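You operate a simulated robot arm through the tools that you are given. There is no shell and no other tool. Be economical: measure what you need, move in short steps, check, and stop when the job is done.

Carry out the task below with a simulated robot arm. There is one attempt and no reset: what you move stays moved.

Task
Grease the white seal's middle, load it and the yellow spring into the clamped valve, close the lube tin.
Fine: Use the dauber and stand it back in its dish; the spring stands on the seal. The jig clamps end locked. A coat counts when it lies all over at full strength: go over it till it gets no stronger.

The check looks at the end state, three seconds after you hand in, the way a careful person would. Anything else that was tipped, shoved, dropped, spilled or broken makes it a failure. A push-on lid holds only when it is set on centred and level and pressed home; a screw cap is set on level and turned clockwise until tight.

Robot
A 6-joint arm with a two-finger parallel gripper, fixed in place. Base frame: the origin is at the foot of the arm, x ahead of it, y to its left, z up; the work surface is at about z = 0. Lengths are in m, angles in degrees, forces in N, time in s.
With the tool pointing down near the work surface it reaches from about 0.14 to 0.58 m from the base axis. Its first joint turns from -66.0 to 66.0 degrees. Payload 2.1 kg.
Tool frame: the origin (TCP) lies between the finger pads and is the grasp point; the fingertips stand 0.03 m ahead of it; z points along the fingers, y is the line along which they close. The gripper opens to 0.094 m. The fingers are 0.028 m wide and 0.01 m thick; the gripper's body (0.05 by 0.096 m) begins 0.055 m behind the TCP.
Orientation is told as [roll, pitch, yaw] about the base's x, y, z axes, in that order, counted from this pose: with the fingers straight down and closing along the base's y, the tool's x points along the base's -x, its y along +y and its z along -z.

Tools
- The arm moves only by the tool send_rows. Its argument "steps" is a list of rows, each an object (a shift or turn left out is 0, a gripper value left out holds the last) with "rotation": the turn, a rotation vector about the base's x, y, z in degrees, a list of three; "xyz": the shift along the base's x, y, z in m, a list of three; "fingers": the gripper command, from -1 (shut) to 1 (fully open), values between in proportion. In form: [{"rotation": [wx, wy, wz], "xyz": [dx, dy, dz], "fingers": fingers}, ...]. A call has 1 to 20 rows; each row shifts and turns the commanded pose from where the row before left it. Each row takes 0.2 s and may step no farther than 0.05 m and 8.6 degrees from the row before; otherwise, or with a gripper value out of range, the whole call is refused. A pose out of reach is approached as far as the arm can. The call stops where the force on the tool passes 90 N (or 10 N more than at its start, if that is more) or the arm is blocked; 0.2 s more then pass. The fingers move at their own pace (about 0.072 m/s each) and stop on an object; they squeeze with about 24 N. The grip force told is the motor's: it shows also when the fingers shut on nothing. Time passes only in rows, and 0.2 s behind the last, so rows that do not move let the fingers close. The reply holds the time, the measured pose of the TCP, the force on the tool along the base axes, the opening and the grip force, in the units named above and with some noise, with the torque about the TCP (base axes, N m) and any sound that the robot's microphone picked up.
- Cameras (640 x 400 px; columns grow to the right, rows downward): "scene" is fixed at [0.0596, -0.3756, 0.4791]; the picture's right is [0.75, -0.67, 0.00], its down [-0.40, -0.45, -0.80] and it looks along [0.53, 0.59, -0.61] (base axes); focal length 214 px, centre (320, 200). "wrist" rides on the gripper at [0.076, 0.014, -0.103] in the tool frame; the picture's right is [-0.18, 0.98, 0.00], its down [-0.75, -0.14, -0.64] and it looks along [-0.63, -0.12, 0.77] (tool axes); focal length 243 px, centre (320, 200). There is no depth. A picture from a camera that has moved, and an enlarged one, comes with that camera's place and axes in the base frame and with its lens.
- get_image(camera): a new picture of that camera. No time passes.
- inspect(camera, box): a new picture of the part [left, top, right, bottom] of that camera's present view, enlarged. No time passes.
- sign_off(): hands the job in; it is judged then, once.

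Work in short steps. Places have to be worked out from the pictures, the camera data and where the tool is seen: move nearer, look again, correct. Check each grasp and each placing, and mend what went wrong. You have 120 turns and 64 pictures in all, those below and enlarged ones among them. Open the gripper and draw the arm clear of the work before you hand the job in, unless the task says otherwise; then end with one line.

The tools are called by a JSON object that holds its "name" and its "arguments". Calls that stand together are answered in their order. send_rows: Moves the arm, as the interface text tells. Its arguments: {"type":"object","properties":{"steps":{"type":"array"}},"required":["steps"]} The other tools are called the same way: get_image (camera) takes a picture; inspect (camera, box) takes an enlarged picture of a part of a camera's view; sign_off () hands the job in.

At the start:

```text
time_s: 0.0
position: [0.2984, -0.0788, 0.3953]
orientation: [0.0, 0.0, 0.0]
wrist_force: [-0.2, -0.2, -0.1]
torque: [-0.01, -0.03, -0.01]
opening: 0.0942
gripper_force: 0.0
```

scene: 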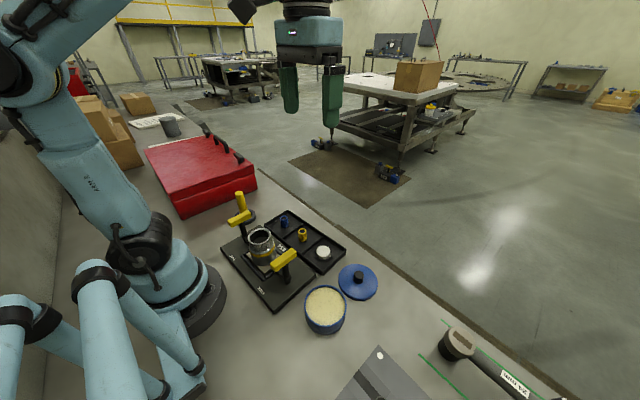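
wrist: 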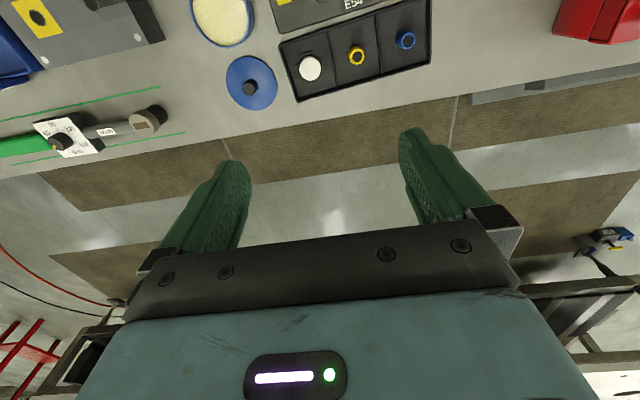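

I'll enlarge the work area first to identify the jig, parts, tin and dauber.

{"name": "inspect", "arguments": {"camera": "scene", "box": [200, 170, 400, 340]}}

{"name": "inspect", "arguments": {"camera": "scene", "box": [320, 270, 640, 400]}}

{"name": "inspect", "arguments": {"camera": "wrist", "box": [0, 0, 480, 200]}}

```text
2.35 times, centred on (300, 255) of scene
camera zoom: at [0.0596, -0.3756, 0.4791], right [0.75, -0.67, 0.0], down [-0.4, -0.45, -0.8], along [0.53, 0.59, -0.61], focal length 505 px, centre (367, 71)
```

zoom: 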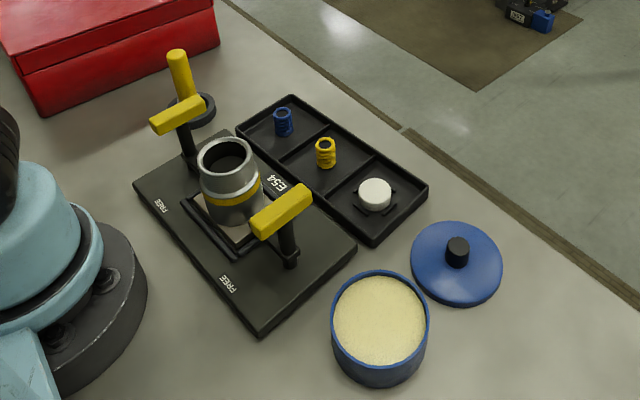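

```text
2.00 times, centred on (480, 335) of scene
camera zoom: at [0.0596, -0.3756, 0.4791], right [0.75, -0.67, 0.0], down [-0.4, -0.45, -0.8], along [0.53, 0.59, -0.61], focal length 429 px, centre (0, -70)
```

zoom: 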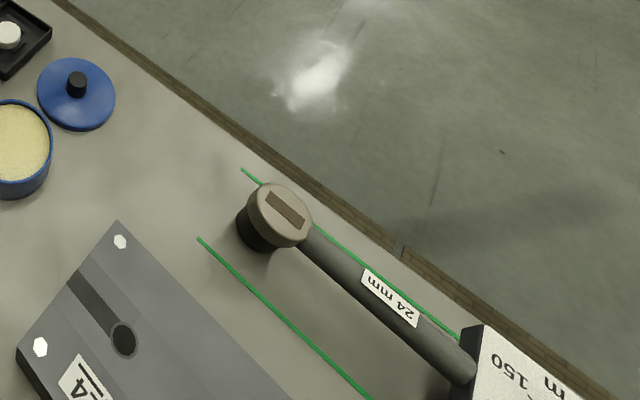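

```text
1.33 times, centred on (240, 100) of wrist
camera zoom: at [0.2229, -0.0636, 0.497], right [0.18, 0.98, 0.0], down [0.75, -0.14, 0.64], along [0.63, -0.12, -0.77], focal length 324 px, centre (427, 333)
```

zoom: 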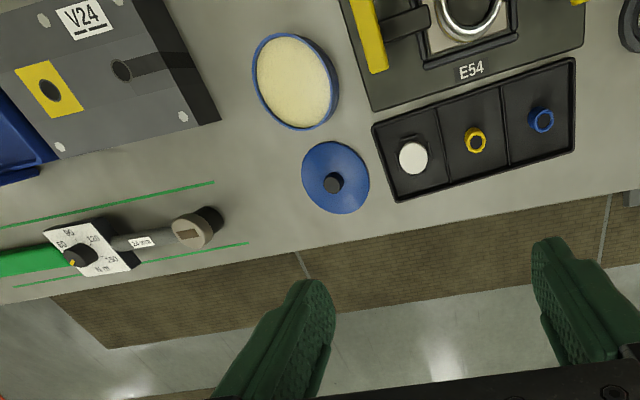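

The yellow-handled thing in the black dish past the jig looks like the dauber (~(0.225,0.175)). I'll move back above the jig for a closer view.

{"name": "send_rows", "arguments": {"steps": [{"xyz": [-0.04, 0.01, -0.02]}, {"xyz": [-0.04, 0.02, -0.02]}, {"xyz": [-0.04, 0.02, -0.02]}, {"xyz": [0, 0, 0]}]}}

{"name": "get_image", "arguments": {"camera": "wrist"}}

```text
time_s: 1.0
position: [0.1801, -0.0286, 0.3357]
orientation: [0.0, -0.1, 0.1]
wrist_force: [0.1, -1.1, -0.3]
torque: [-0.01, -0.02, 0.0]
opening: 0.0939
gripper_force: 0.0
```

```text
58 pictures are left
camera wrist: at [0.1035, -0.0134, 0.4368], right [0.18, 0.98, 0.0], down [0.75, -0.14, 0.64], along [0.63, -0.12, -0.77], focal length 243 px, centre (320, 200)
```

wrist: 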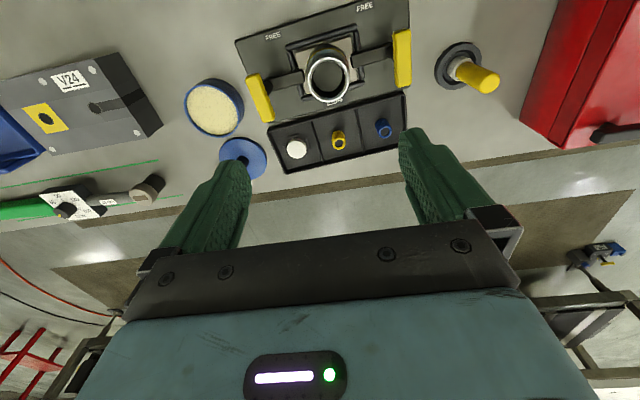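

{"name": "inspect", "arguments": {"camera": "wrist", "box": [170, 0, 530, 190]}}

{"name": "inspect", "arguments": {"camera": "scene", "box": [210, 185, 310, 310]}}

```text
1.78 times, centred on (350, 95) of wrist
camera zoom: at [0.1035, -0.0134, 0.4368], right [0.18, 0.98, 0.0], down [0.75, -0.14, 0.64], along [0.63, -0.12, -0.77], focal length 431 px, centre (267, 387)
```

zoom: 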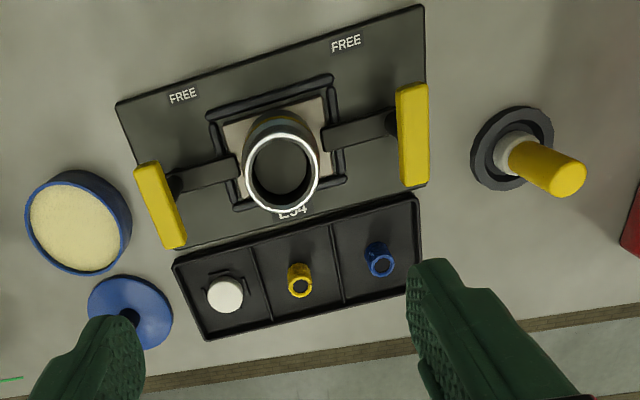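

```text
3.20 times, centred on (260, 248) of scene
camera zoom: at [0.0596, -0.3756, 0.4791], right [0.75, -0.67, 0.0], down [-0.4, -0.45, -0.8], along [0.53, 0.59, -0.61], focal length 686 px, centre (512, 48)
```

zoom: 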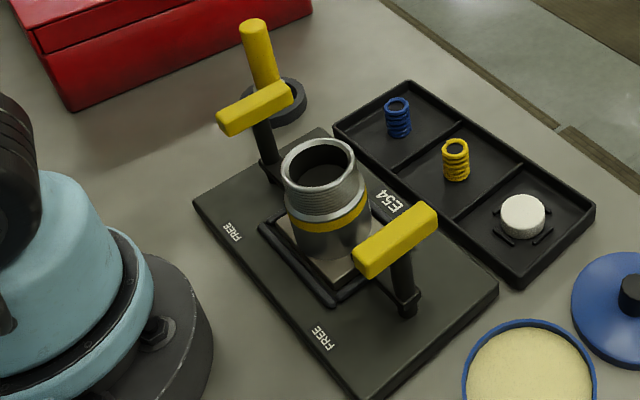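

Both clamp arms point in onto the valve (away from "FREE"), so they're locked already and should be left. Next I go look closely at the dauber.

{"name": "send_rows", "arguments": {"steps": [{"xyz": [-0.01, 0.04, -0.02]}, {"xyz": [-0.01, 0.05, -0.02]}, {"xyz": [0, 0.05, -0.03]}, {"xyz": [0, 0.05, -0.03]}, {"xyz": [0, 0, 0]}]}}

{"name": "get_image", "arguments": {"camera": "wrist"}}

{"name": "inspect", "arguments": {"camera": "scene", "box": [200, 170, 300, 240]}}

```text
refused: row 2 steps farther than a row can; nothing moved
```

```text
55 pictures are left
camera wrist: at [0.1035, -0.0134, 0.4368], right [0.18, 0.98, 0.0], down [0.75, -0.14, 0.64], along [0.63, -0.12, -0.77], focal length 243 px, centre (320, 200)
```

wrist: 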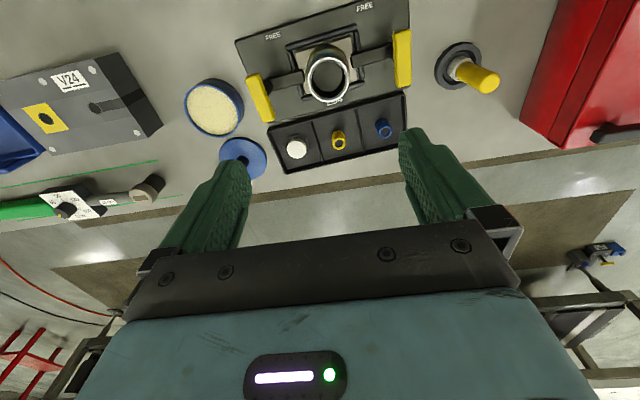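

```text
5.71 times, centred on (250, 205) of scene
camera zoom: at [0.0596, -0.3756, 0.4791], right [0.75, -0.67, 0.0], down [-0.4, -0.45, -0.8], along [0.53, 0.59, -0.61], focal length 1226 px, centre (720, 171)
```

zoom: 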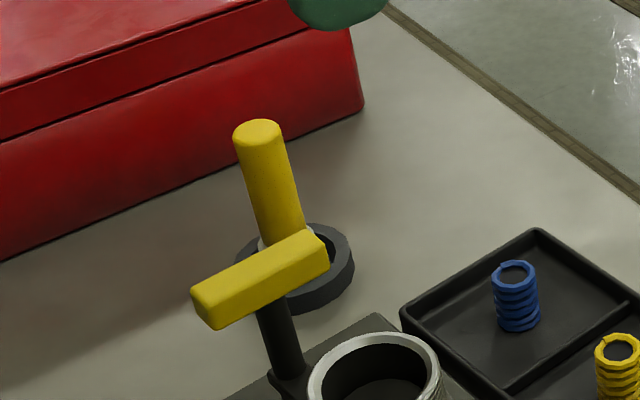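

The step was over the limit; smaller rows this time.

{"name": "send_rows", "arguments": {"steps": [{"xyz": [-0.01, 0.04, -0.02]}, {"xyz": [-0.005, 0.04, -0.02]}, {"xyz": [0, 0.04, -0.025]}, {"xyz": [0, 0.04, -0.025]}, {"xyz": [0, 0, 0]}]}}

{"name": "get_image", "arguments": {"camera": "wrist"}}

```text
time_s: 2.2
position: [0.1646, 0.1309, 0.2465]
orientation: [0.0, 0.1, -0.1]
wrist_force: [0.2, -0.1, -0.4]
torque: [0.01, -0.01, -0.02]
opening: 0.094
gripper_force: 0.1
```

```text
53 pictures are left
camera wrist: at [0.0875, 0.1466, 0.3477], right [0.18, 0.98, 0.0], down [0.75, -0.14, 0.64], along [0.63, -0.12, -0.77], focal length 243 px, centre (320, 200)
```

wrist: 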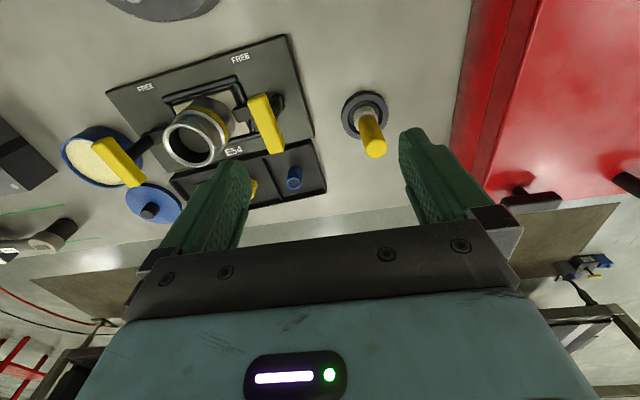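

Triangulating: dauber handle top at about (0.228, 0.184, 0.097), upright, ~25 mm thick. I move above it and check alignment.

{"name": "send_rows", "arguments": {"steps": [{"xyz": [0.03, 0.026, -0.02]}, {"xyz": [0.033, 0.027, -0.02]}, {"xyz": [0, 0, -0.04]}, {"xyz": [0, 0, 0]}]}}

{"name": "get_image", "arguments": {"camera": "wrist"}}

```text
time_s: 3.2
position: [0.226, 0.184, 0.1657]
orientation: [-0.1, 0.0, 0.0]
wrist_force: [-0.5, 0.4, -0.2]
torque: [-0.01, 0.01, 0.0]
opening: 0.094
gripper_force: 0.0
```

```text
52 pictures are left
camera wrist: at [0.1518, 0.1991, 0.2677], right [0.18, 0.98, 0.0], down [0.75, -0.14, 0.64], along [0.63, -0.12, -0.77], focal length 243 px, centre (320, 200)
```

wrist: 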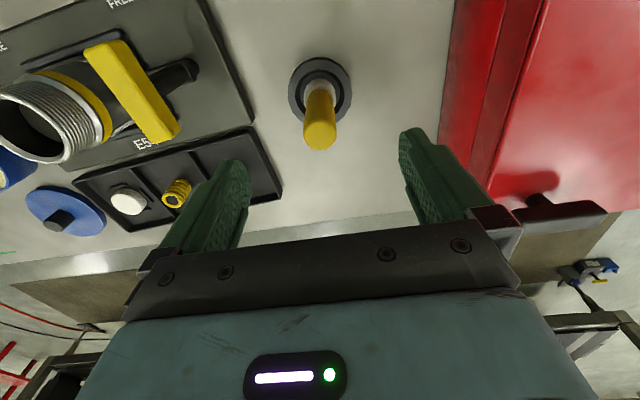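

The handle sits on the tool axis. I descend to z≈0.078 and close.

{"name": "send_rows", "arguments": {"steps": [{"xyz": [0.001, 0, -0.03]}, {"xyz": [0, 0, -0.03]}, {"xyz": [0, 0, -0.027]}, {"fingers": -1}, {"fingers": -1}, {"fingers": -1}, {"fingers": -1}]}}

```text
time_s: 4.8
position: [0.2285, 0.1842, 0.0787]
orientation: [-0.1, 0.0, 0.0]
wrist_force: [0.4, -0.1, 0.2]
torque: [-0.03, 0.01, -0.01]
opening: 0.0239
gripper_force: 24.3
```

The handle is gripped (24 mm). I lift straight up 0.1 m and look at the tip.

{"name": "send_rows", "arguments": {"steps": [{"xyz": [0, 0, 0.02]}, {"xyz": [0, 0, 0.03]}, {"xyz": [0, 0, 0.04]}, {"xyz": [0, 0, 0.04]}, {"xyz": [0, 0, 0]}]}}

{"name": "get_image", "arguments": {"camera": "wrist"}}

{"name": "inspect", "arguments": {"camera": "scene", "box": [190, 90, 310, 240]}}

```text
time_s: 6.0
position: [0.2275, 0.1823, 0.2097]
orientation: [0.1, 0.0, 0.0]
wrist_force: [-0.4, -0.6, -0.2]
torque: [0.02, -0.02, -0.01]
opening: 0.0241
gripper_force: 23.7
```

```text
51 pictures are left
camera wrist: at [0.1516, 0.199, 0.311], right [0.18, 0.98, 0.0], down [0.75, -0.14, 0.64], along [0.63, -0.12, -0.77], focal length 243 px, centre (320, 200)
```

wrist: 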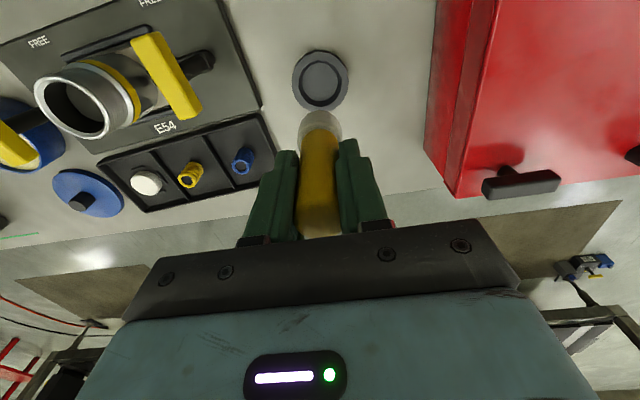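

```text
2.67 times, centred on (250, 165) of scene
camera zoom: at [0.0596, -0.3756, 0.4791], right [0.75, -0.67, 0.0], down [-0.4, -0.45, -0.8], along [0.53, 0.59, -0.61], focal length 572 px, centre (507, 293)
```

zoom: 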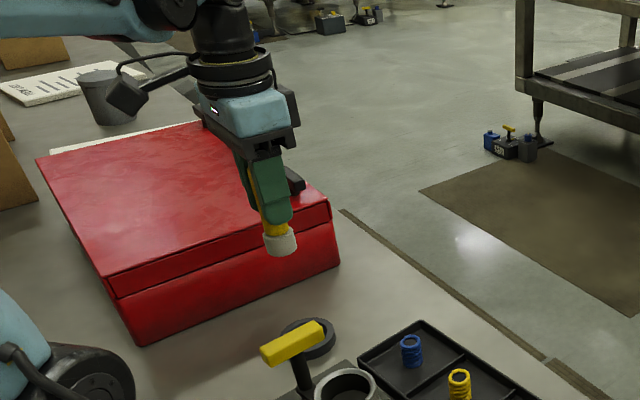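

The dauber is in hand with a white pad (~30 mm) whose bottom is ~0.073 below the TCP. I travel high toward the seal and look at it before dipping.

{"name": "send_rows", "arguments": {"steps": [{"xyz": [0, -0.02, 0.03]}, {"xyz": [0, -0.045, 0.01]}, {"xyz": [0, -0.045, 0]}, {"xyz": [0, -0.045, 0]}, {"xyz": [0, -0.045, 0]}, {"xyz": [0, -0.045, 0]}, {"xyz": [0, -0.035, 0]}, {"xyz": [0, 0, -0.02]}, {"xyz": [0, 0, 0]}]}}

{"name": "get_image", "arguments": {"camera": "wrist"}}

```text
time_s: 8.0
position: [0.226, -0.0971, 0.2277]
orientation: [0.0, 0.1, 0.0]
wrist_force: [-0.3, 0.4, -0.4]
torque: [-0.02, -0.03, 0.01]
opening: 0.0238
gripper_force: 23.4
```

```text
49 pictures are left
camera wrist: at [0.1504, -0.0804, 0.3299], right [0.18, 0.98, 0.0], down [0.75, -0.14, 0.64], along [0.63, -0.12, -0.77], focal length 243 px, centre (320, 200)
```

wrist: 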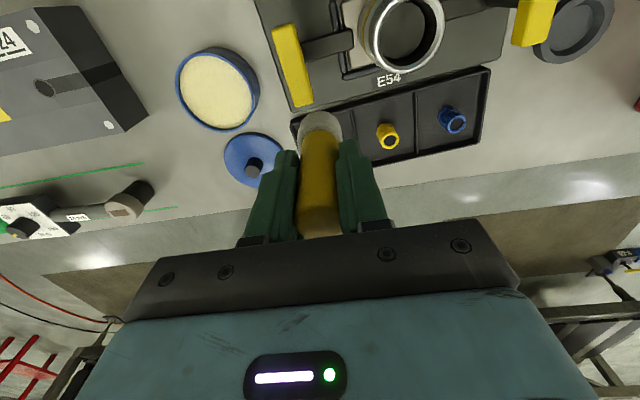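

The seal is hidden behind the tool in the wrist view; I enlarge it from the scene camera, along with the tin.

{"name": "inspect", "arguments": {"camera": "scene", "box": [290, 230, 390, 340]}}

{"name": "inspect", "arguments": {"camera": "scene", "box": [308, 238, 340, 264]}}

```text
3.64 times, centred on (340, 285) of scene
camera zoom: at [0.0596, -0.3756, 0.4791], right [0.75, -0.67, 0.0], down [-0.4, -0.45, -0.8], along [0.53, 0.59, -0.61], focal length 780 px, centre (247, -109)
```

zoom: 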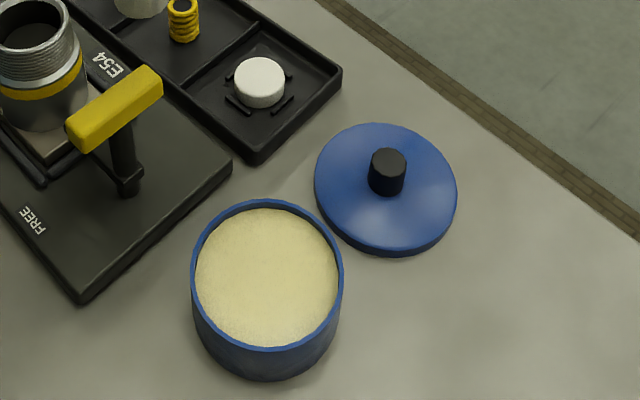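

```text
15.38 times, centred on (324, 251) of scene
camera zoom: at [0.0596, -0.3756, 0.4791], right [0.75, -0.67, 0.0], down [-0.4, -0.45, -0.8], along [0.53, 0.59, -0.61], focal length 3300 px, centre (258, -585)
```

zoom: 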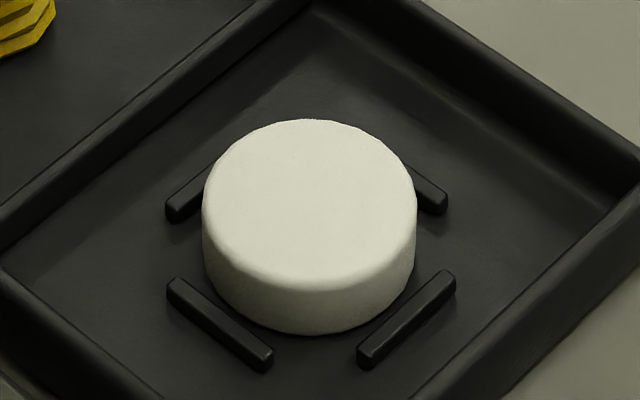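

Seal top ≈ (0.314,-0.102,0.017); tin rim ≈ z 0.038, centre near (0.213,-0.217). I move over the tin and check alignment.

{"name": "send_rows", "arguments": {"steps": [{"xyz": [-0.004, -0.04, 0]}, {"xyz": [-0.004, -0.04, 0]}, {"xyz": [-0.005, -0.038, 0]}, {"xyz": [0, 0, -0.04]}, {"xyz": [0, 0, -0.02]}, {"xyz": [0, 0, 0]}]}}

{"name": "get_image", "arguments": {"camera": "wrist"}}

{"name": "inspect", "arguments": {"camera": "scene", "box": [260, 200, 400, 340]}}

```text
time_s: 9.4
position: [0.215, -0.2131, 0.1683]
orientation: [0.0, 0.0, 0.0]
wrist_force: [-0.6, 0.1, 0.0]
torque: [0.02, -0.01, -0.01]
opening: 0.0241
gripper_force: 24.1
```

```text
46 pictures are left
camera wrist: at [0.1389, -0.1974, 0.2703], right [0.18, 0.98, 0.0], down [0.75, -0.14, 0.64], along [0.63, -0.12, -0.77], focal length 243 px, centre (320, 200)
```

wrist: 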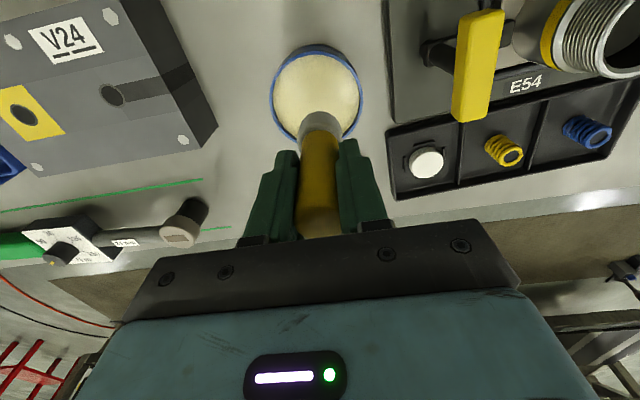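

```text
2.86 times, centred on (330, 270) of scene
camera zoom: at [0.0596, -0.3756, 0.4791], right [0.75, -0.67, 0.0], down [-0.4, -0.45, -0.8], along [0.53, 0.59, -0.61], focal length 613 px, centre (291, 0)
```

zoom: 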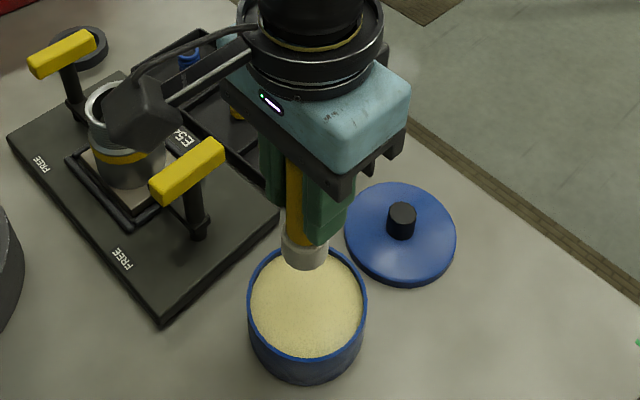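

The pad is over the far part of the tin; centre about (0.208,-0.216). I shift and descend, easing in to feel the grease.

{"name": "send_rows", "arguments": {"steps": [{"xyz": [-0.006, -0.003, -0.02]}, {"xyz": [0, 0, -0.03]}, {"xyz": [0, 0, -0.008]}, {"xyz": [0, 0, -0.003]}, {"xyz": [0, 0, -0.003]}, {"xyz": [0, 0, 0]}]}}

{"name": "get_image", "arguments": {"camera": "wrist"}}

```text
time_s: 10.8
position: [0.2105, -0.2175, 0.1033]
orientation: [0.1, 0.0, 0.0]
wrist_force: [-1.1, -1.0, 20.9]
torque: [-0.04, 0.01, 0.05]
opening: 0.0242
gripper_force: 23.7
```

```text
44 pictures are left
camera wrist: at [0.1334, -0.202, 0.2057], right [0.18, 0.98, 0.0], down [0.75, -0.14, 0.64], along [0.63, -0.12, -0.77], focal length 243 px, centre (320, 200)
```

wrist: 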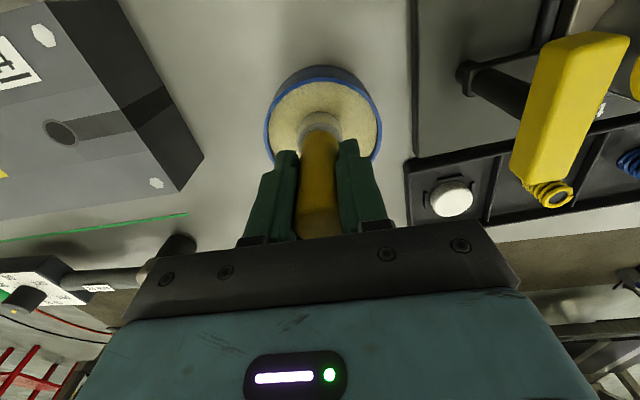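

The pad is pressed on the grease with ~21 N. I rise and look at the pad and the surface.

{"name": "send_rows", "arguments": {"steps": [{"xyz": [0, 0, 0.003]}, {"xyz": [0, 0, 0.03]}, {"xyz": [0, 0, 0.04]}, {"xyz": [0, 0, 0.03]}, {"xyz": [0, 0, 0]}]}}

{"name": "inspect", "arguments": {"camera": "scene", "box": [270, 190, 380, 340]}}

{"name": "inspect", "arguments": {"camera": "wrist", "box": [260, 30, 500, 190]}}

```text
time_s: 12.0
position: [0.208, -0.2172, 0.2073]
orientation: [-0.1, 0.1, 0.0]
wrist_force: [0.8, -0.1, -0.7]
torque: [0.01, -0.01, 0.01]
opening: 0.0239
gripper_force: 23.8
```

```text
2.67 times, centred on (325, 265) of scene
camera zoom: at [0.0596, -0.3756, 0.4791], right [0.75, -0.67, 0.0], down [-0.4, -0.45, -0.8], along [0.53, 0.59, -0.61], focal length 572 px, centre (307, 27)
```

zoom: 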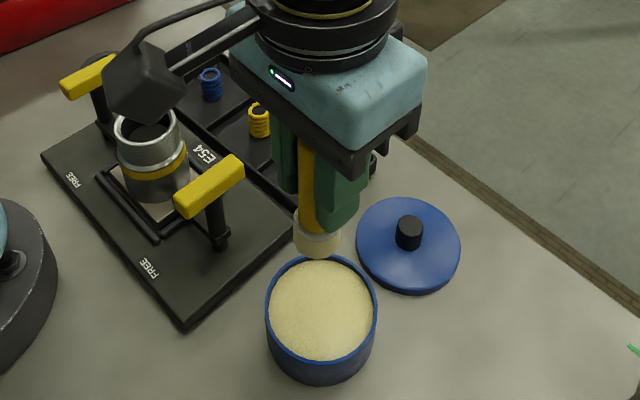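

```text
2.50 times, centred on (380, 110) of wrist
camera zoom: at [0.1317, -0.2026, 0.3096], right [0.18, 0.98, 0.0], down [0.75, -0.14, 0.64], along [0.63, -0.12, -0.77], focal length 606 px, centre (170, 425)
```

zoom: 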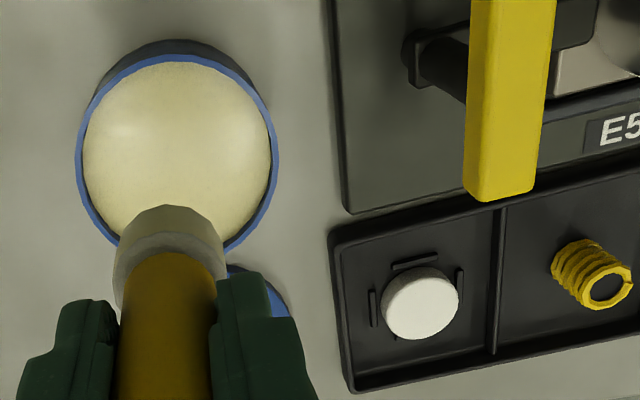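

The pad is loaded (now cream). Seal centre ≈ (0.313,-0.102). I move above it and check alignment before dabbing.

{"name": "send_rows", "arguments": {"steps": [{"xyz": [0.035, 0.03, 0]}, {"xyz": [0.035, 0.03, 0]}, {"xyz": [0.033, 0.03, 0]}, {"xyz": [0.002, 0.025, -0.02]}, {"xyz": [0, 0, -0.03]}, {"xyz": [0, 0, -0.03]}, {"xyz": [0, 0, 0]}]}}

{"name": "inspect", "arguments": {"camera": "scene", "box": [290, 190, 370, 290]}}

{"name": "get_image", "arguments": {"camera": "wrist"}}

```text
time_s: 13.6
position: [0.3124, -0.1014, 0.1263]
orientation: [-0.1, -0.1, -0.1]
wrist_force: [1.0, 0.1, 0.3]
torque: [-0.02, -0.01, -0.02]
opening: 0.024
gripper_force: 23.4
```

```text
4.00 times, centred on (330, 240) of scene
camera zoom: at [0.0596, -0.3756, 0.4791], right [0.75, -0.67, 0.0], down [-0.4, -0.45, -0.8], along [0.53, 0.59, -0.61], focal length 858 px, centre (280, 40)
```

zoom: 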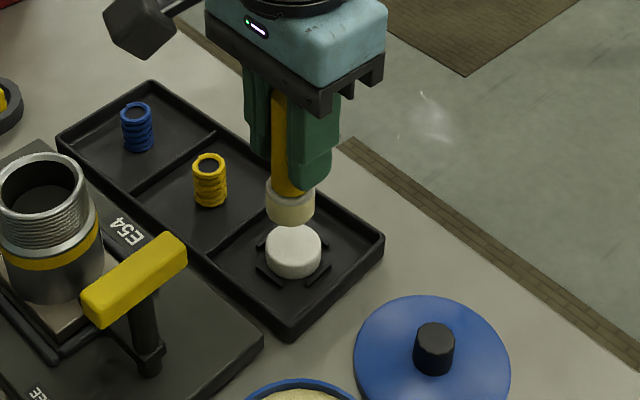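

```text
40 pictures are left
camera wrist: at [0.2365, -0.0848, 0.2285], right [0.18, 0.98, 0.0], down [0.75, -0.14, 0.64], along [0.63, -0.12, -0.77], focal length 243 px, centre (320, 200)
```

wrist: 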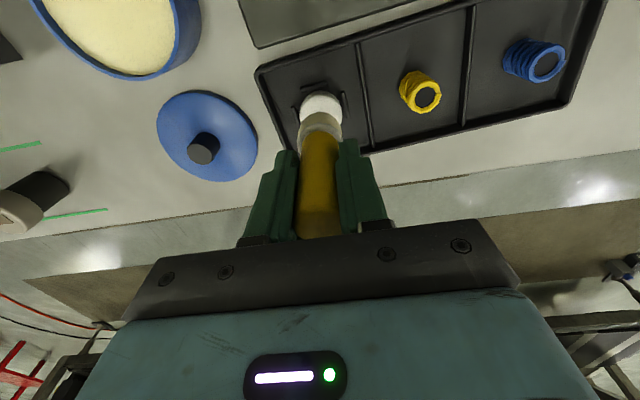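

Pad and seal line up in both views. I descend gently until contact.

{"name": "send_rows", "arguments": {"steps": [{"xyz": [0, 0, -0.025]}, {"xyz": [0, 0, -0.004]}, {"xyz": [0, 0, -0.002]}, {"xyz": [0, 0, -0.002]}, {"xyz": [0, 0, 0]}]}}

```text
time_s: 14.8
position: [0.3124, -0.1023, 0.0939]
orientation: [0.0, 0.0, 0.0]
wrist_force: [-0.3, 0.2, -0.4]
torque: [0.01, 0.02, -0.02]
opening: 0.0241
gripper_force: 23.9
```

No contact yet at z=0.094; continuing in 1.5 mm steps.

{"name": "send_rows", "arguments": {"steps": [{"xyz": [0, 0, -0.002]}, {"xyz": [0, 0, -0.0015]}, {"xyz": [0, 0, 0]}]}}

```text
time_s: 15.6
position: [0.3129, -0.1015, 0.0914]
orientation: [0.0, -0.1, 0.0]
wrist_force: [-0.6, 0.1, 11.5]
torque: [0.01, 0.04, 0.0]
opening: 0.0239
gripper_force: 23.6
```

Contact at 11 N. I dab a little, lift, and look.

{"name": "send_rows", "arguments": {"steps": [{"xyz": [0, 0, -0.0005]}, {"xyz": [0, 0, 0.004]}, {"xyz": [0, 0, 0.03]}, {"xyz": [0, 0, 0.04]}, {"xyz": [-0.03, 0.0, 0.03]}, {"xyz": [0, 0, 0]}]}}

{"name": "inspect", "arguments": {"camera": "scene", "box": [304, 236, 344, 266]}}

```text
time_s: 17.0
position: [0.2839, -0.1021, 0.1944]
orientation: [0.0, 0.0, 0.1]
wrist_force: [-0.2, 0.8, -0.8]
torque: [0.0, 0.05, 0.01]
opening: 0.024
gripper_force: 24.3
```

```text
13.33 times, centred on (324, 251) of scene
camera zoom: at [0.0596, -0.3756, 0.4791], right [0.75, -0.67, 0.0], down [-0.4, -0.45, -0.8], along [0.53, 0.59, -0.61], focal length 2860 px, centre (267, -480)
```

zoom: 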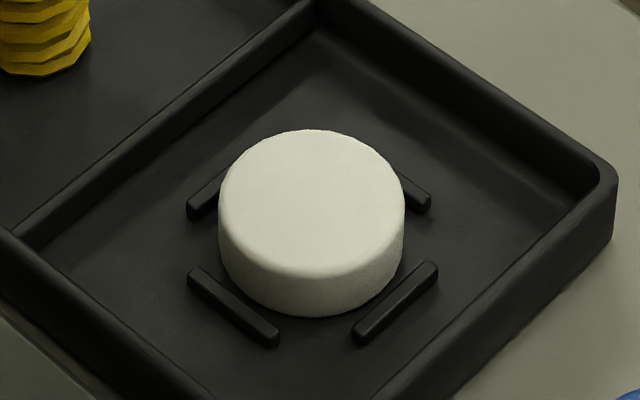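

No coat is visible on the seal. I check whether the pad still carries grease and view the seal with the wrist camera.

{"name": "inspect", "arguments": {"camera": "scene", "box": [280, 140, 360, 270]}}

{"name": "inspect", "arguments": {"camera": "wrist", "box": [270, 70, 370, 170]}}

```text
3.08 times, centred on (320, 205) of scene
camera zoom: at [0.0596, -0.3756, 0.4791], right [0.75, -0.67, 0.0], down [-0.4, -0.45, -0.8], along [0.53, 0.59, -0.61], focal length 660 px, centre (320, 185)
```

zoom: 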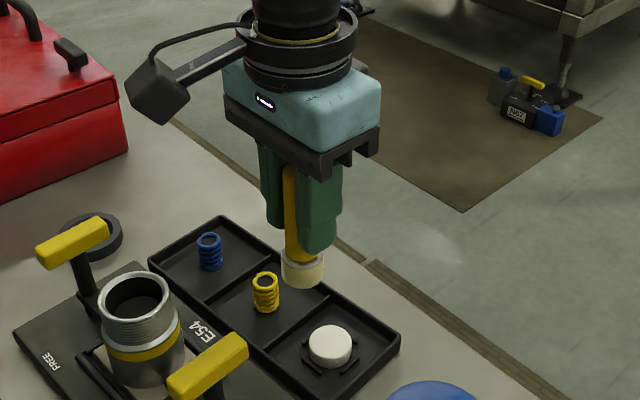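

```text
4.00 times, centred on (320, 120) of wrist
camera zoom: at [0.2081, -0.087, 0.2964], right [0.18, 0.98, 0.0], down [0.75, -0.14, 0.64], along [0.63, -0.12, -0.77], focal length 970 px, centre (320, 520)
```

zoom: 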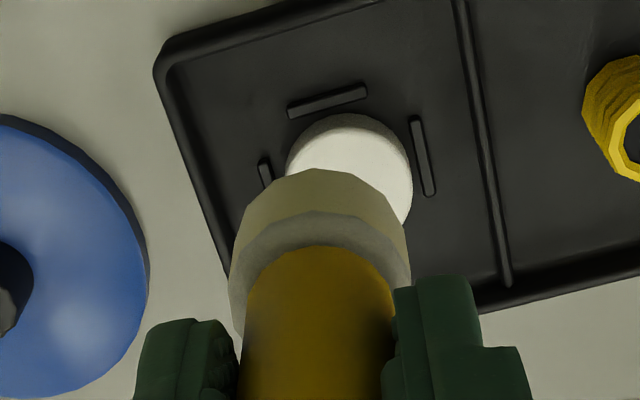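

The pad still carries grease; a single dab leaves nothing visible, so I'll wipe with small strokes under light pressure.

{"name": "send_rows", "arguments": {"steps": [{"xyz": [0.03, 0, -0.03]}, {"xyz": [0, 0, -0.04]}, {"xyz": [0, 0, -0.03]}, {"xyz": [0, 0, -0.0035]}, {"xyz": [0.003, 0, 0]}, {"xyz": [0, 0.003, 0]}, {"xyz": [-0.003, 0, 0]}, {"xyz": [-0.003, 0, 0]}, {"xyz": [0, -0.003, 0]}, {"xyz": [0, -0.003, 0]}, {"xyz": [0.003, 0, 0]}, {"xyz": [0.003, 0, 0]}, {"xyz": [0, 0.003, 0]}, {"xyz": [-0.003, 0, 0]}, {"xyz": [0, 0, 0]}]}}

```text
time_s: 20.2
position: [0.3151, -0.1022, 0.0903]
orientation: [0.0, 0.0, 0.0]
wrist_force: [-0.6, 0.0, 0.1]
torque: [-0.01, -0.01, 0.01]
opening: 0.024
gripper_force: 23.6
```

Contact force is gone although the height is the same; I look before continuing.

{"name": "inspect", "arguments": {"camera": "scene", "box": [290, 210, 360, 270]}}

```text
6.67 times, centred on (325, 240) of scene
camera zoom: at [0.0596, -0.3756, 0.4791], right [0.75, -0.67, 0.0], down [-0.4, -0.45, -0.8], along [0.53, 0.59, -0.61], focal length 1430 px, centre (287, -67)
```

zoom: 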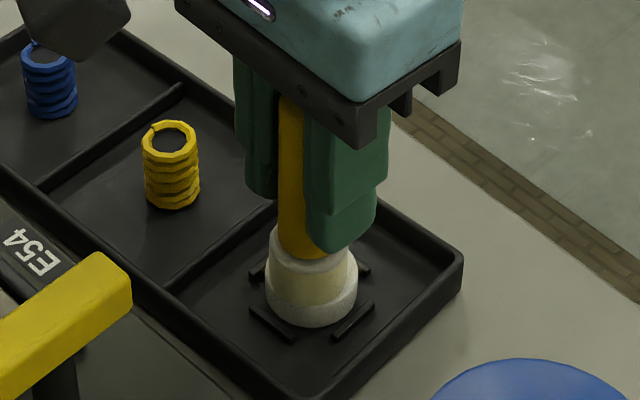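

The pad rests on the seal; it just lost pressure. I press a bit further and stroke once more.

{"name": "send_rows", "arguments": {"steps": [{"xyz": [-0.001, 0, -0.001]}, {"xyz": [0, 0, 0]}]}}

```text
time_s: 20.8
position: [0.3126, -0.1017, 0.09]
orientation: [0.0, 0.0, 0.0]
wrist_force: [2.7, -2.2, 7.8]
torque: [-0.06, -0.29, -0.02]
opening: 0.0239
gripper_force: 23.4
```

{"name": "send_rows", "arguments": {"steps": [{"xyz": [0.003, 0, 0]}, {"xyz": [0, 0.003, 0]}, {"xyz": [-0.003, 0, -0.0003]}, {"xyz": [-0.003, 0, 0]}, {"xyz": [0, -0.003, -0.0003]}, {"xyz": [0, -0.003, 0]}, {"xyz": [0.003, 0, 0]}, {"xyz": [0.003, 0, 0]}, {"xyz": [0, 0.003, 0]}, {"xyz": [-0.003, 0, 0]}, {"xyz": [0, 0, 0]}]}}

```text
time_s: 23.2
position: [0.3135, -0.1021, 0.0901]
orientation: [0.0, -0.1, 0.0]
wrist_force: [4.0, 0.0, 5.4]
torque: [-0.01, -0.33, -0.05]
opening: 0.024
gripper_force: 23.9
```

Pressed strokes done at ~5–8 N. I lift clear and look at the coat.

{"name": "send_rows", "arguments": {"steps": [{"xyz": [0, 0, 0.004]}, {"xyz": [0, 0, 0.03]}, {"xyz": [0, 0, 0.04]}, {"xyz": [-0.04, 0, 0.02]}, {"xyz": [-0.03, 0, 0]}, {"xyz": [0, 0, 0]}]}}

{"name": "inspect", "arguments": {"camera": "scene", "box": [304, 236, 344, 266]}}

```text
time_s: 24.6
position: [0.2398, -0.102, 0.1842]
orientation: [-0.1, 0.0, 0.1]
wrist_force: [0.3, -0.4, -0.4]
torque: [0.01, 0.01, 0.01]
opening: 0.0241
gripper_force: 24.7
```

```text
13.33 times, centred on (324, 251) of scene
camera zoom: at [0.0596, -0.3756, 0.4791], right [0.75, -0.67, 0.0], down [-0.4, -0.45, -0.8], along [0.53, 0.59, -0.61], focal length 2860 px, centre (267, -480)
```

zoom: 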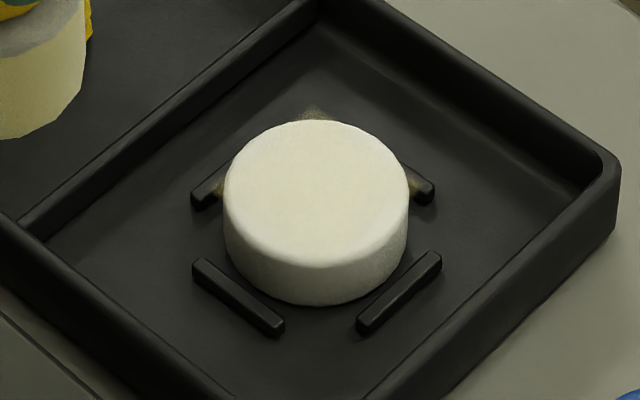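

A faint cream tint now shows on the seal, but there's also a slight smudge on the far side, so my strokes overhung that way. I enlarge to judge coverage.

{"name": "inspect", "arguments": {"camera": "scene", "box": [316, 242, 332, 256]}}

{"name": "inspect", "arguments": {"camera": "wrist", "box": [240, 60, 440, 200]}}

```text
16.00 times, centred on (324, 249) of scene
camera zoom: at [0.0596, -0.3756, 0.4791], right [0.75, -0.67, 0.0], down [-0.4, -0.45, -0.8], along [0.53, 0.59, -0.61], focal length 3432 px, centre (256, -584)
```

zoom: 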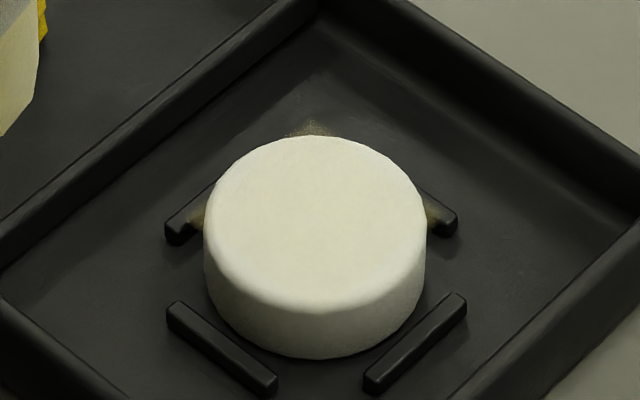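

```text
2.86 times, centred on (340, 130) of wrist
camera zoom: at [0.1652, -0.0864, 0.2854], right [0.18, 0.98, 0.0], down [0.75, -0.14, 0.64], along [0.63, -0.12, -0.77], focal length 693 px, centre (263, 400)
```

zoom: 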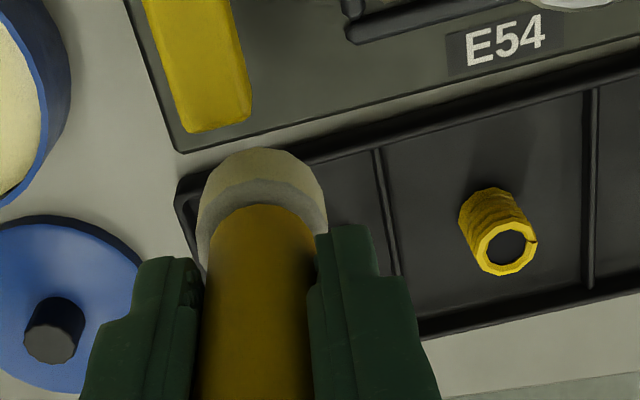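

The coat builds with wiping; the tray/seal seems to have moved by 2–3 mm. I go back above the seal and recheck alignment before a tighter set of wipes.

{"name": "send_rows", "arguments": {"steps": [{"xyz": [0.04, 0, -0.02]}, {"xyz": [0.033, 0, -0.03]}, {"xyz": [0, 0, -0.022]}, {"xyz": [0, 0, 0]}]}}

{"name": "inspect", "arguments": {"camera": "scene", "box": [300, 220, 350, 266]}}

{"name": "inspect", "arguments": {"camera": "wrist", "box": [260, 70, 380, 170]}}

```text
time_s: 25.6
position: [0.3152, -0.1025, 0.1115]
orientation: [0.0, 0.0, 0.1]
wrist_force: [0.5, 0.4, -0.3]
torque: [0.01, 0.01, -0.01]
opening: 0.0239
gripper_force: 23.9
```

```text
8.70 times, centred on (325, 243) of scene
camera zoom: at [0.0596, -0.3756, 0.4791], right [0.75, -0.67, 0.0], down [-0.4, -0.45, -0.8], along [0.53, 0.59, -0.61], focal length 1865 px, centre (276, -174)
```

zoom: 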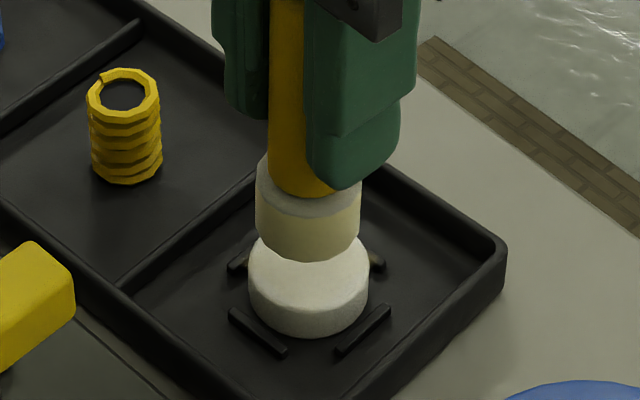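

```text
4.00 times, centred on (320, 120) of wrist
camera zoom: at [0.2397, -0.0864, 0.2132], right [0.18, 0.98, 0.0], down [0.75, -0.14, 0.64], along [0.63, -0.12, -0.77], focal length 970 px, centre (320, 520)
```

zoom: 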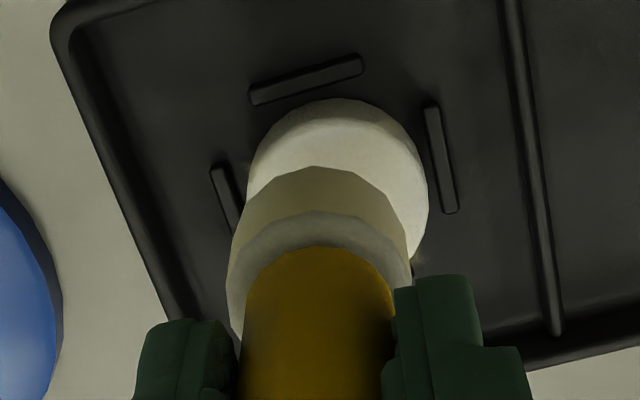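

Pad and seal are concentric within ~2 mm. I'll press and do tighter ±1.5 mm circles, keeping it over the seal.

{"name": "send_rows", "arguments": {"steps": [{"xyz": [0.001, 0.002, -0.017]}, {"xyz": [0, 0, -0.0045]}, {"xyz": [0, 0, -0.001]}, {"xyz": [0.0015, 0, 0]}, {"xyz": [0, 0.0015, 0]}, {"xyz": [-0.0015, 0, 0]}, {"xyz": [-0.0015, 0, 0]}, {"xyz": [0, -0.0015, 0]}, {"xyz": [0, -0.0015, 0]}, {"xyz": [0.0015, 0, 0]}, {"xyz": [0.0015, 0, 0]}, {"xyz": [0, 0.0015, 0]}, {"xyz": [-0.0015, 0, 0]}, {"xyz": [0, 0, 0]}]}}

```text
time_s: 28.6
position: [0.3175, -0.1011, 0.0898]
orientation: [0.0, -0.2, 0.0]
wrist_force: [1.8, -1.6, 7.2]
torque: [-0.17, -0.28, -0.02]
opening: 0.0239
gripper_force: 23.3
```

Pressed at 7 N. Another round of the same circles, then lift and view.

{"name": "send_rows", "arguments": {"steps": [{"xyz": [-0.0015, 0, 0]}, {"xyz": [0, 0.0015, 0]}, {"xyz": [0.0015, 0, 0]}, {"xyz": [0, -0.0015, 0]}, {"xyz": [0, -0.0015, 0]}, {"xyz": [-0.0015, 0, 0]}, {"xyz": [-0.0015, 0, 0]}, {"xyz": [0, 0.0015, 0]}, {"xyz": [0.0015, 0, 0]}, {"xyz": [0, 0, 0]}, {"xyz": [0, 0, 0.004]}, {"xyz": [0, 0, 0.03]}, {"xyz": [0, 0, 0.04]}, {"xyz": [-0.04, 0, 0.02]}, {"xyz": [-0.03, -0.02, 0.02]}, {"xyz": [0, 0, 0]}]}}

{"name": "inspect", "arguments": {"camera": "scene", "box": [314, 240, 334, 258]}}

```text
time_s: 32.0
position: [0.2458, -0.1208, 0.2025]
orientation: [0.0, 0.1, 0.0]
wrist_force: [-0.2, 0.1, -0.4]
torque: [-0.02, 0.01, -0.02]
opening: 0.0242
gripper_force: 24.4
```

```text
16.00 times, centred on (324, 249) of scene
camera zoom: at [0.0596, -0.3756, 0.4791], right [0.75, -0.67, 0.0], down [-0.4, -0.45, -0.8], along [0.53, 0.59, -0.61], focal length 3432 px, centre (256, -584)
```

zoom: 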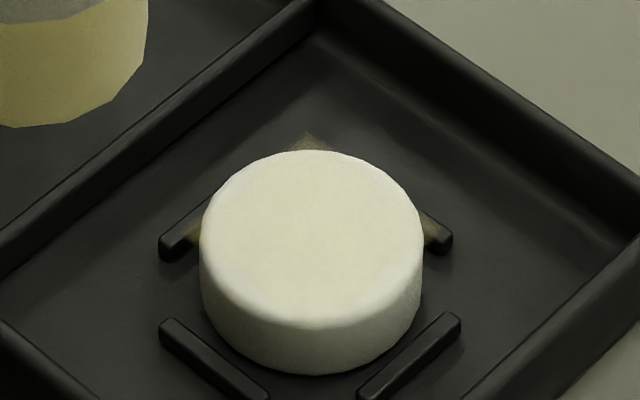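

The tray is back near its original place and the coat is stronger but still pale. I reposition slightly nearer the camera and do a longer wipe session.

{"name": "send_rows", "arguments": {"steps": [{"xyz": [0.035, 0.018, -0.02]}, {"xyz": [0.033, 0, -0.04]}, {"xyz": [0, 0, -0.035]}, {"xyz": [0, 0, -0.014]}, {"xyz": [0, 0, -0.0035]}, {"xyz": [0.0015, 0, -0.0005]}, {"xyz": [0, 0.0015, 0]}, {"xyz": [-0.0015, 0, 0]}, {"xyz": [-0.0015, 0, 0]}, {"xyz": [0, -0.0015, 0]}, {"xyz": [0, -0.0015, 0]}, {"xyz": [0.0015, 0, 0]}, {"xyz": [0.0015, 0, 0]}, {"xyz": [0, 0.0015, 0]}, {"xyz": [-0.0015, 0, 0]}, {"xyz": [0, 0, 0]}]}}

```text
refused: row 2 steps farther than a row can; nothing moved
```

{"name": "send_rows", "arguments": {"steps": [{"xyz": [0.035, 0.018, -0.02]}, {"xyz": [0.033, 0, -0.03]}, {"xyz": [0, 0, -0.045]}, {"xyz": [0, 0, -0.014]}, {"xyz": [0, 0, -0.0035]}, {"xyz": [0.0015, 0, -0.0005]}, {"xyz": [0, 0.0015, 0]}, {"xyz": [-0.0015, 0, 0]}, {"xyz": [-0.0015, 0, 0]}, {"xyz": [0, -0.0015, 0]}, {"xyz": [0, -0.0015, 0]}, {"xyz": [0.0015, 0, 0]}, {"xyz": [0.0015, 0, 0]}, {"xyz": [0, 0.0015, 0]}, {"xyz": [-0.0015, 0, 0]}, {"xyz": [0, 0, 0]}]}}

```text
time_s: 35.4
position: [0.3138, -0.1025, 0.0899]
orientation: [0.0, 0.0, 0.0]
wrist_force: [0.3, -0.9, -0.9]
torque: [0.02, 0.01, 0.02]
opening: 0.0239
gripper_force: 24.6
```

Just shy of contact; I press ~1 mm lower and check force.

{"name": "send_rows", "arguments": {"steps": [{"xyz": [0, 0, -0.0012]}, {"xyz": [0, 0, 0]}]}}

```text
time_s: 36.0
position: [0.3133, -0.1011, 0.0889]
orientation: [0.0, 0.0, 0.0]
wrist_force: [0.0, 0.1, 3.7]
torque: [-0.04, -0.05, 0.0]
opening: 0.024
gripper_force: 24.1
```

{"name": "send_rows", "arguments": {"steps": [{"xyz": [0.0015, 0, -0.0006]}, {"xyz": [0, 0.0015, 0]}, {"xyz": [-0.0015, 0, 0]}, {"xyz": [-0.0015, 0, 0]}, {"xyz": [0, -0.0015, 0]}, {"xyz": [0, -0.0015, 0]}, {"xyz": [0.0015, 0, 0]}, {"xyz": [0.0015, 0, 0]}, {"xyz": [0, 0.0015, 0]}, {"xyz": [0, 0.0015, 0]}, {"xyz": [-0.0015, 0, 0]}, {"xyz": [-0.0015, 0, 0]}, {"xyz": [0, -0.0015, 0]}, {"xyz": [0, -0.0015, 0]}, {"xyz": [0.0015, 0, 0]}, {"xyz": [0.0015, 0, 0]}, {"xyz": [0, 0.0015, 0]}, {"xyz": [-0.0015, 0, 0]}, {"xyz": [0, 0, 0]}]}}

```text
time_s: 40.0
position: [0.3139, -0.1031, 0.0871]
orientation: [0.0, -0.2, 0.0]
wrist_force: [2.6, -2.6, 6.3]
torque: [-0.18, -0.22, 0.01]
opening: 0.024
gripper_force: 23.9
```

Still pressing at ~6 N. I lift and look.

{"name": "send_rows", "arguments": {"steps": [{"xyz": [0, 0, 0.004]}, {"xyz": [0, 0, 0.03]}, {"xyz": [0, 0, 0.04]}, {"xyz": [-0.04, 0, 0.02]}, {"xyz": [-0.03, -0.02, 0.02]}, {"xyz": [0, 0, 0]}]}}

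{"name": "inspect", "arguments": {"camera": "scene", "box": [314, 240, 334, 258]}}

{"name": "inspect", "arguments": {"camera": "wrist", "box": [270, 60, 470, 200]}}

```text
time_s: 41.4
position: [0.2431, -0.1219, 0.2014]
orientation: [0.1, 0.0, 0.0]
wrist_force: [0.2, 0.6, -0.6]
torque: [-0.01, 0.0, -0.01]
opening: 0.0242
gripper_force: 23.9
```

```text
16.00 times, centred on (324, 249) of scene
camera zoom: at [0.0596, -0.3756, 0.4791], right [0.75, -0.67, 0.0], down [-0.4, -0.45, -0.8], along [0.53, 0.59, -0.61], focal length 3432 px, centre (256, -584)
```

zoom: 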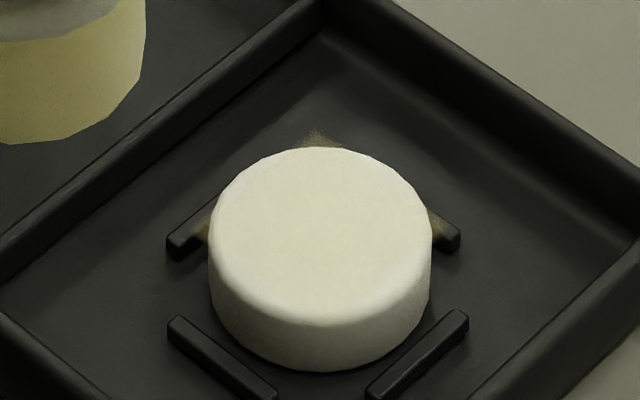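

```text
2.86 times, centred on (370, 130) of wrist
camera zoom: at [0.167, -0.1069, 0.3033], right [0.18, 0.98, 0.0], down [0.75, -0.14, 0.64], along [0.63, -0.12, -0.77], focal length 693 px, centre (177, 400)
```

zoom: 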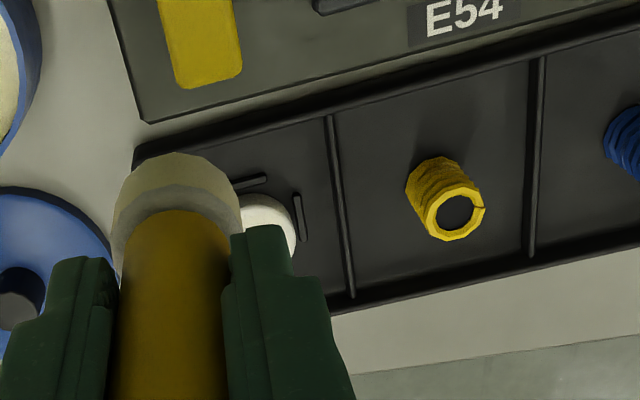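

The coat is growing but still pale; I reload the pad at the tin to speed it up.

{"name": "send_rows", "arguments": {"steps": [{"xyz": [-0.017, -0.045, 0]}, {"xyz": [-0.017, -0.045, 0]}, {"xyz": [0, -0.005, -0.04]}, {"xyz": [0, 0, -0.045]}, {"xyz": [0, 0, -0.011]}, {"xyz": [0, 0, -0.003]}, {"xyz": [0, 0, 0]}]}}

```text
time_s: 43.0
position: [0.2079, -0.2176, 0.102]
orientation: [0.0, 0.0, 0.0]
wrist_force: [0.8, 0.0, -0.1]
torque: [-0.02, 0.01, 0.02]
opening: 0.0238
gripper_force: 23.6
```

{"name": "send_rows", "arguments": {"steps": [{"xyz": [0, 0, -0.002]}, {"xyz": [0, 0, -0.0015]}, {"xyz": [0, 0, 0]}]}}

```text
time_s: 43.8
position: [0.2096, -0.2166, 0.1001]
orientation: [-0.1, 0.0, 0.0]
wrist_force: [-3.9, -1.0, 19.2]
torque: [-0.08, 0.1, -0.03]
opening: 0.0239
gripper_force: 24.0
```

Loaded with 19 N. Swirl a touch, lift, return over the seal, and make contact.

{"name": "send_rows", "arguments": {"steps": [{"xyz": [0.004, 0, 0.0005]}, {"xyz": [-0.008, 0, 0]}, {"xyz": [0.004, 0, 0]}, {"xyz": [0, 0, 0.03]}, {"xyz": [0, 0, 0.04]}, {"xyz": [0.03, 0.03, 0.03]}, {"xyz": [0.035, 0.03, 0]}, {"xyz": [0.035, 0.03, 0]}, {"xyz": [0.0055, 0.0245, -0.03]}, {"xyz": [0, 0, -0.04]}, {"xyz": [0, 0, -0.034]}, {"xyz": [0, 0, -0.007]}, {"xyz": [0, 0, 0]}]}}

```text
refused: row 6 steps farther than a row can; nothing moved
```

{"name": "send_rows", "arguments": {"steps": [{"xyz": [0.004, 0, 0.0005]}, {"xyz": [-0.008, 0, 0]}, {"xyz": [0.004, 0, 0]}, {"xyz": [0, 0, 0.03]}, {"xyz": [0, 0, 0.045]}, {"xyz": [0.03, 0.03, 0.025]}, {"xyz": [0.035, 0.03, 0]}, {"xyz": [0.035, 0.03, 0]}, {"xyz": [0.0055, 0.0245, -0.03]}, {"xyz": [0, 0, -0.04]}, {"xyz": [0, 0, -0.034]}, {"xyz": [0, 0, -0.006]}, {"xyz": [0, 0, 0]}]}}

```text
time_s: 46.6
position: [0.3136, -0.1037, 0.0908]
orientation: [0.0, -0.1, 0.0]
wrist_force: [0.9, 0.6, -0.1]
torque: [-0.03, 0.0, -0.01]
opening: 0.0241
gripper_force: 23.8
```

{"name": "send_rows", "arguments": {"steps": [{"xyz": [0, 0, -0.0025]}, {"xyz": [0, 0, -0.0015]}, {"xyz": [0, 0, 0]}]}}

```text
time_s: 47.4
position: [0.3148, -0.1025, 0.0865]
orientation: [-0.1, 0.0, 0.1]
wrist_force: [-0.2, 0.2, -0.8]
torque: [0.01, -0.02, 0.0]
opening: 0.0239
gripper_force: 23.8
```

{"name": "send_rows", "arguments": {"steps": [{"xyz": [0, 0, -0.001]}, {"xyz": [0, 0, -0.001]}, {"xyz": [0, 0, 0]}]}}

```text
time_s: 48.2
position: [0.3143, -0.1021, 0.0844]
orientation: [0.0, 0.0, 0.0]
wrist_force: [0.6, 0.5, 19.6]
torque: [0.03, -0.1, -0.01]
opening: 0.0241
gripper_force: 23.8
```

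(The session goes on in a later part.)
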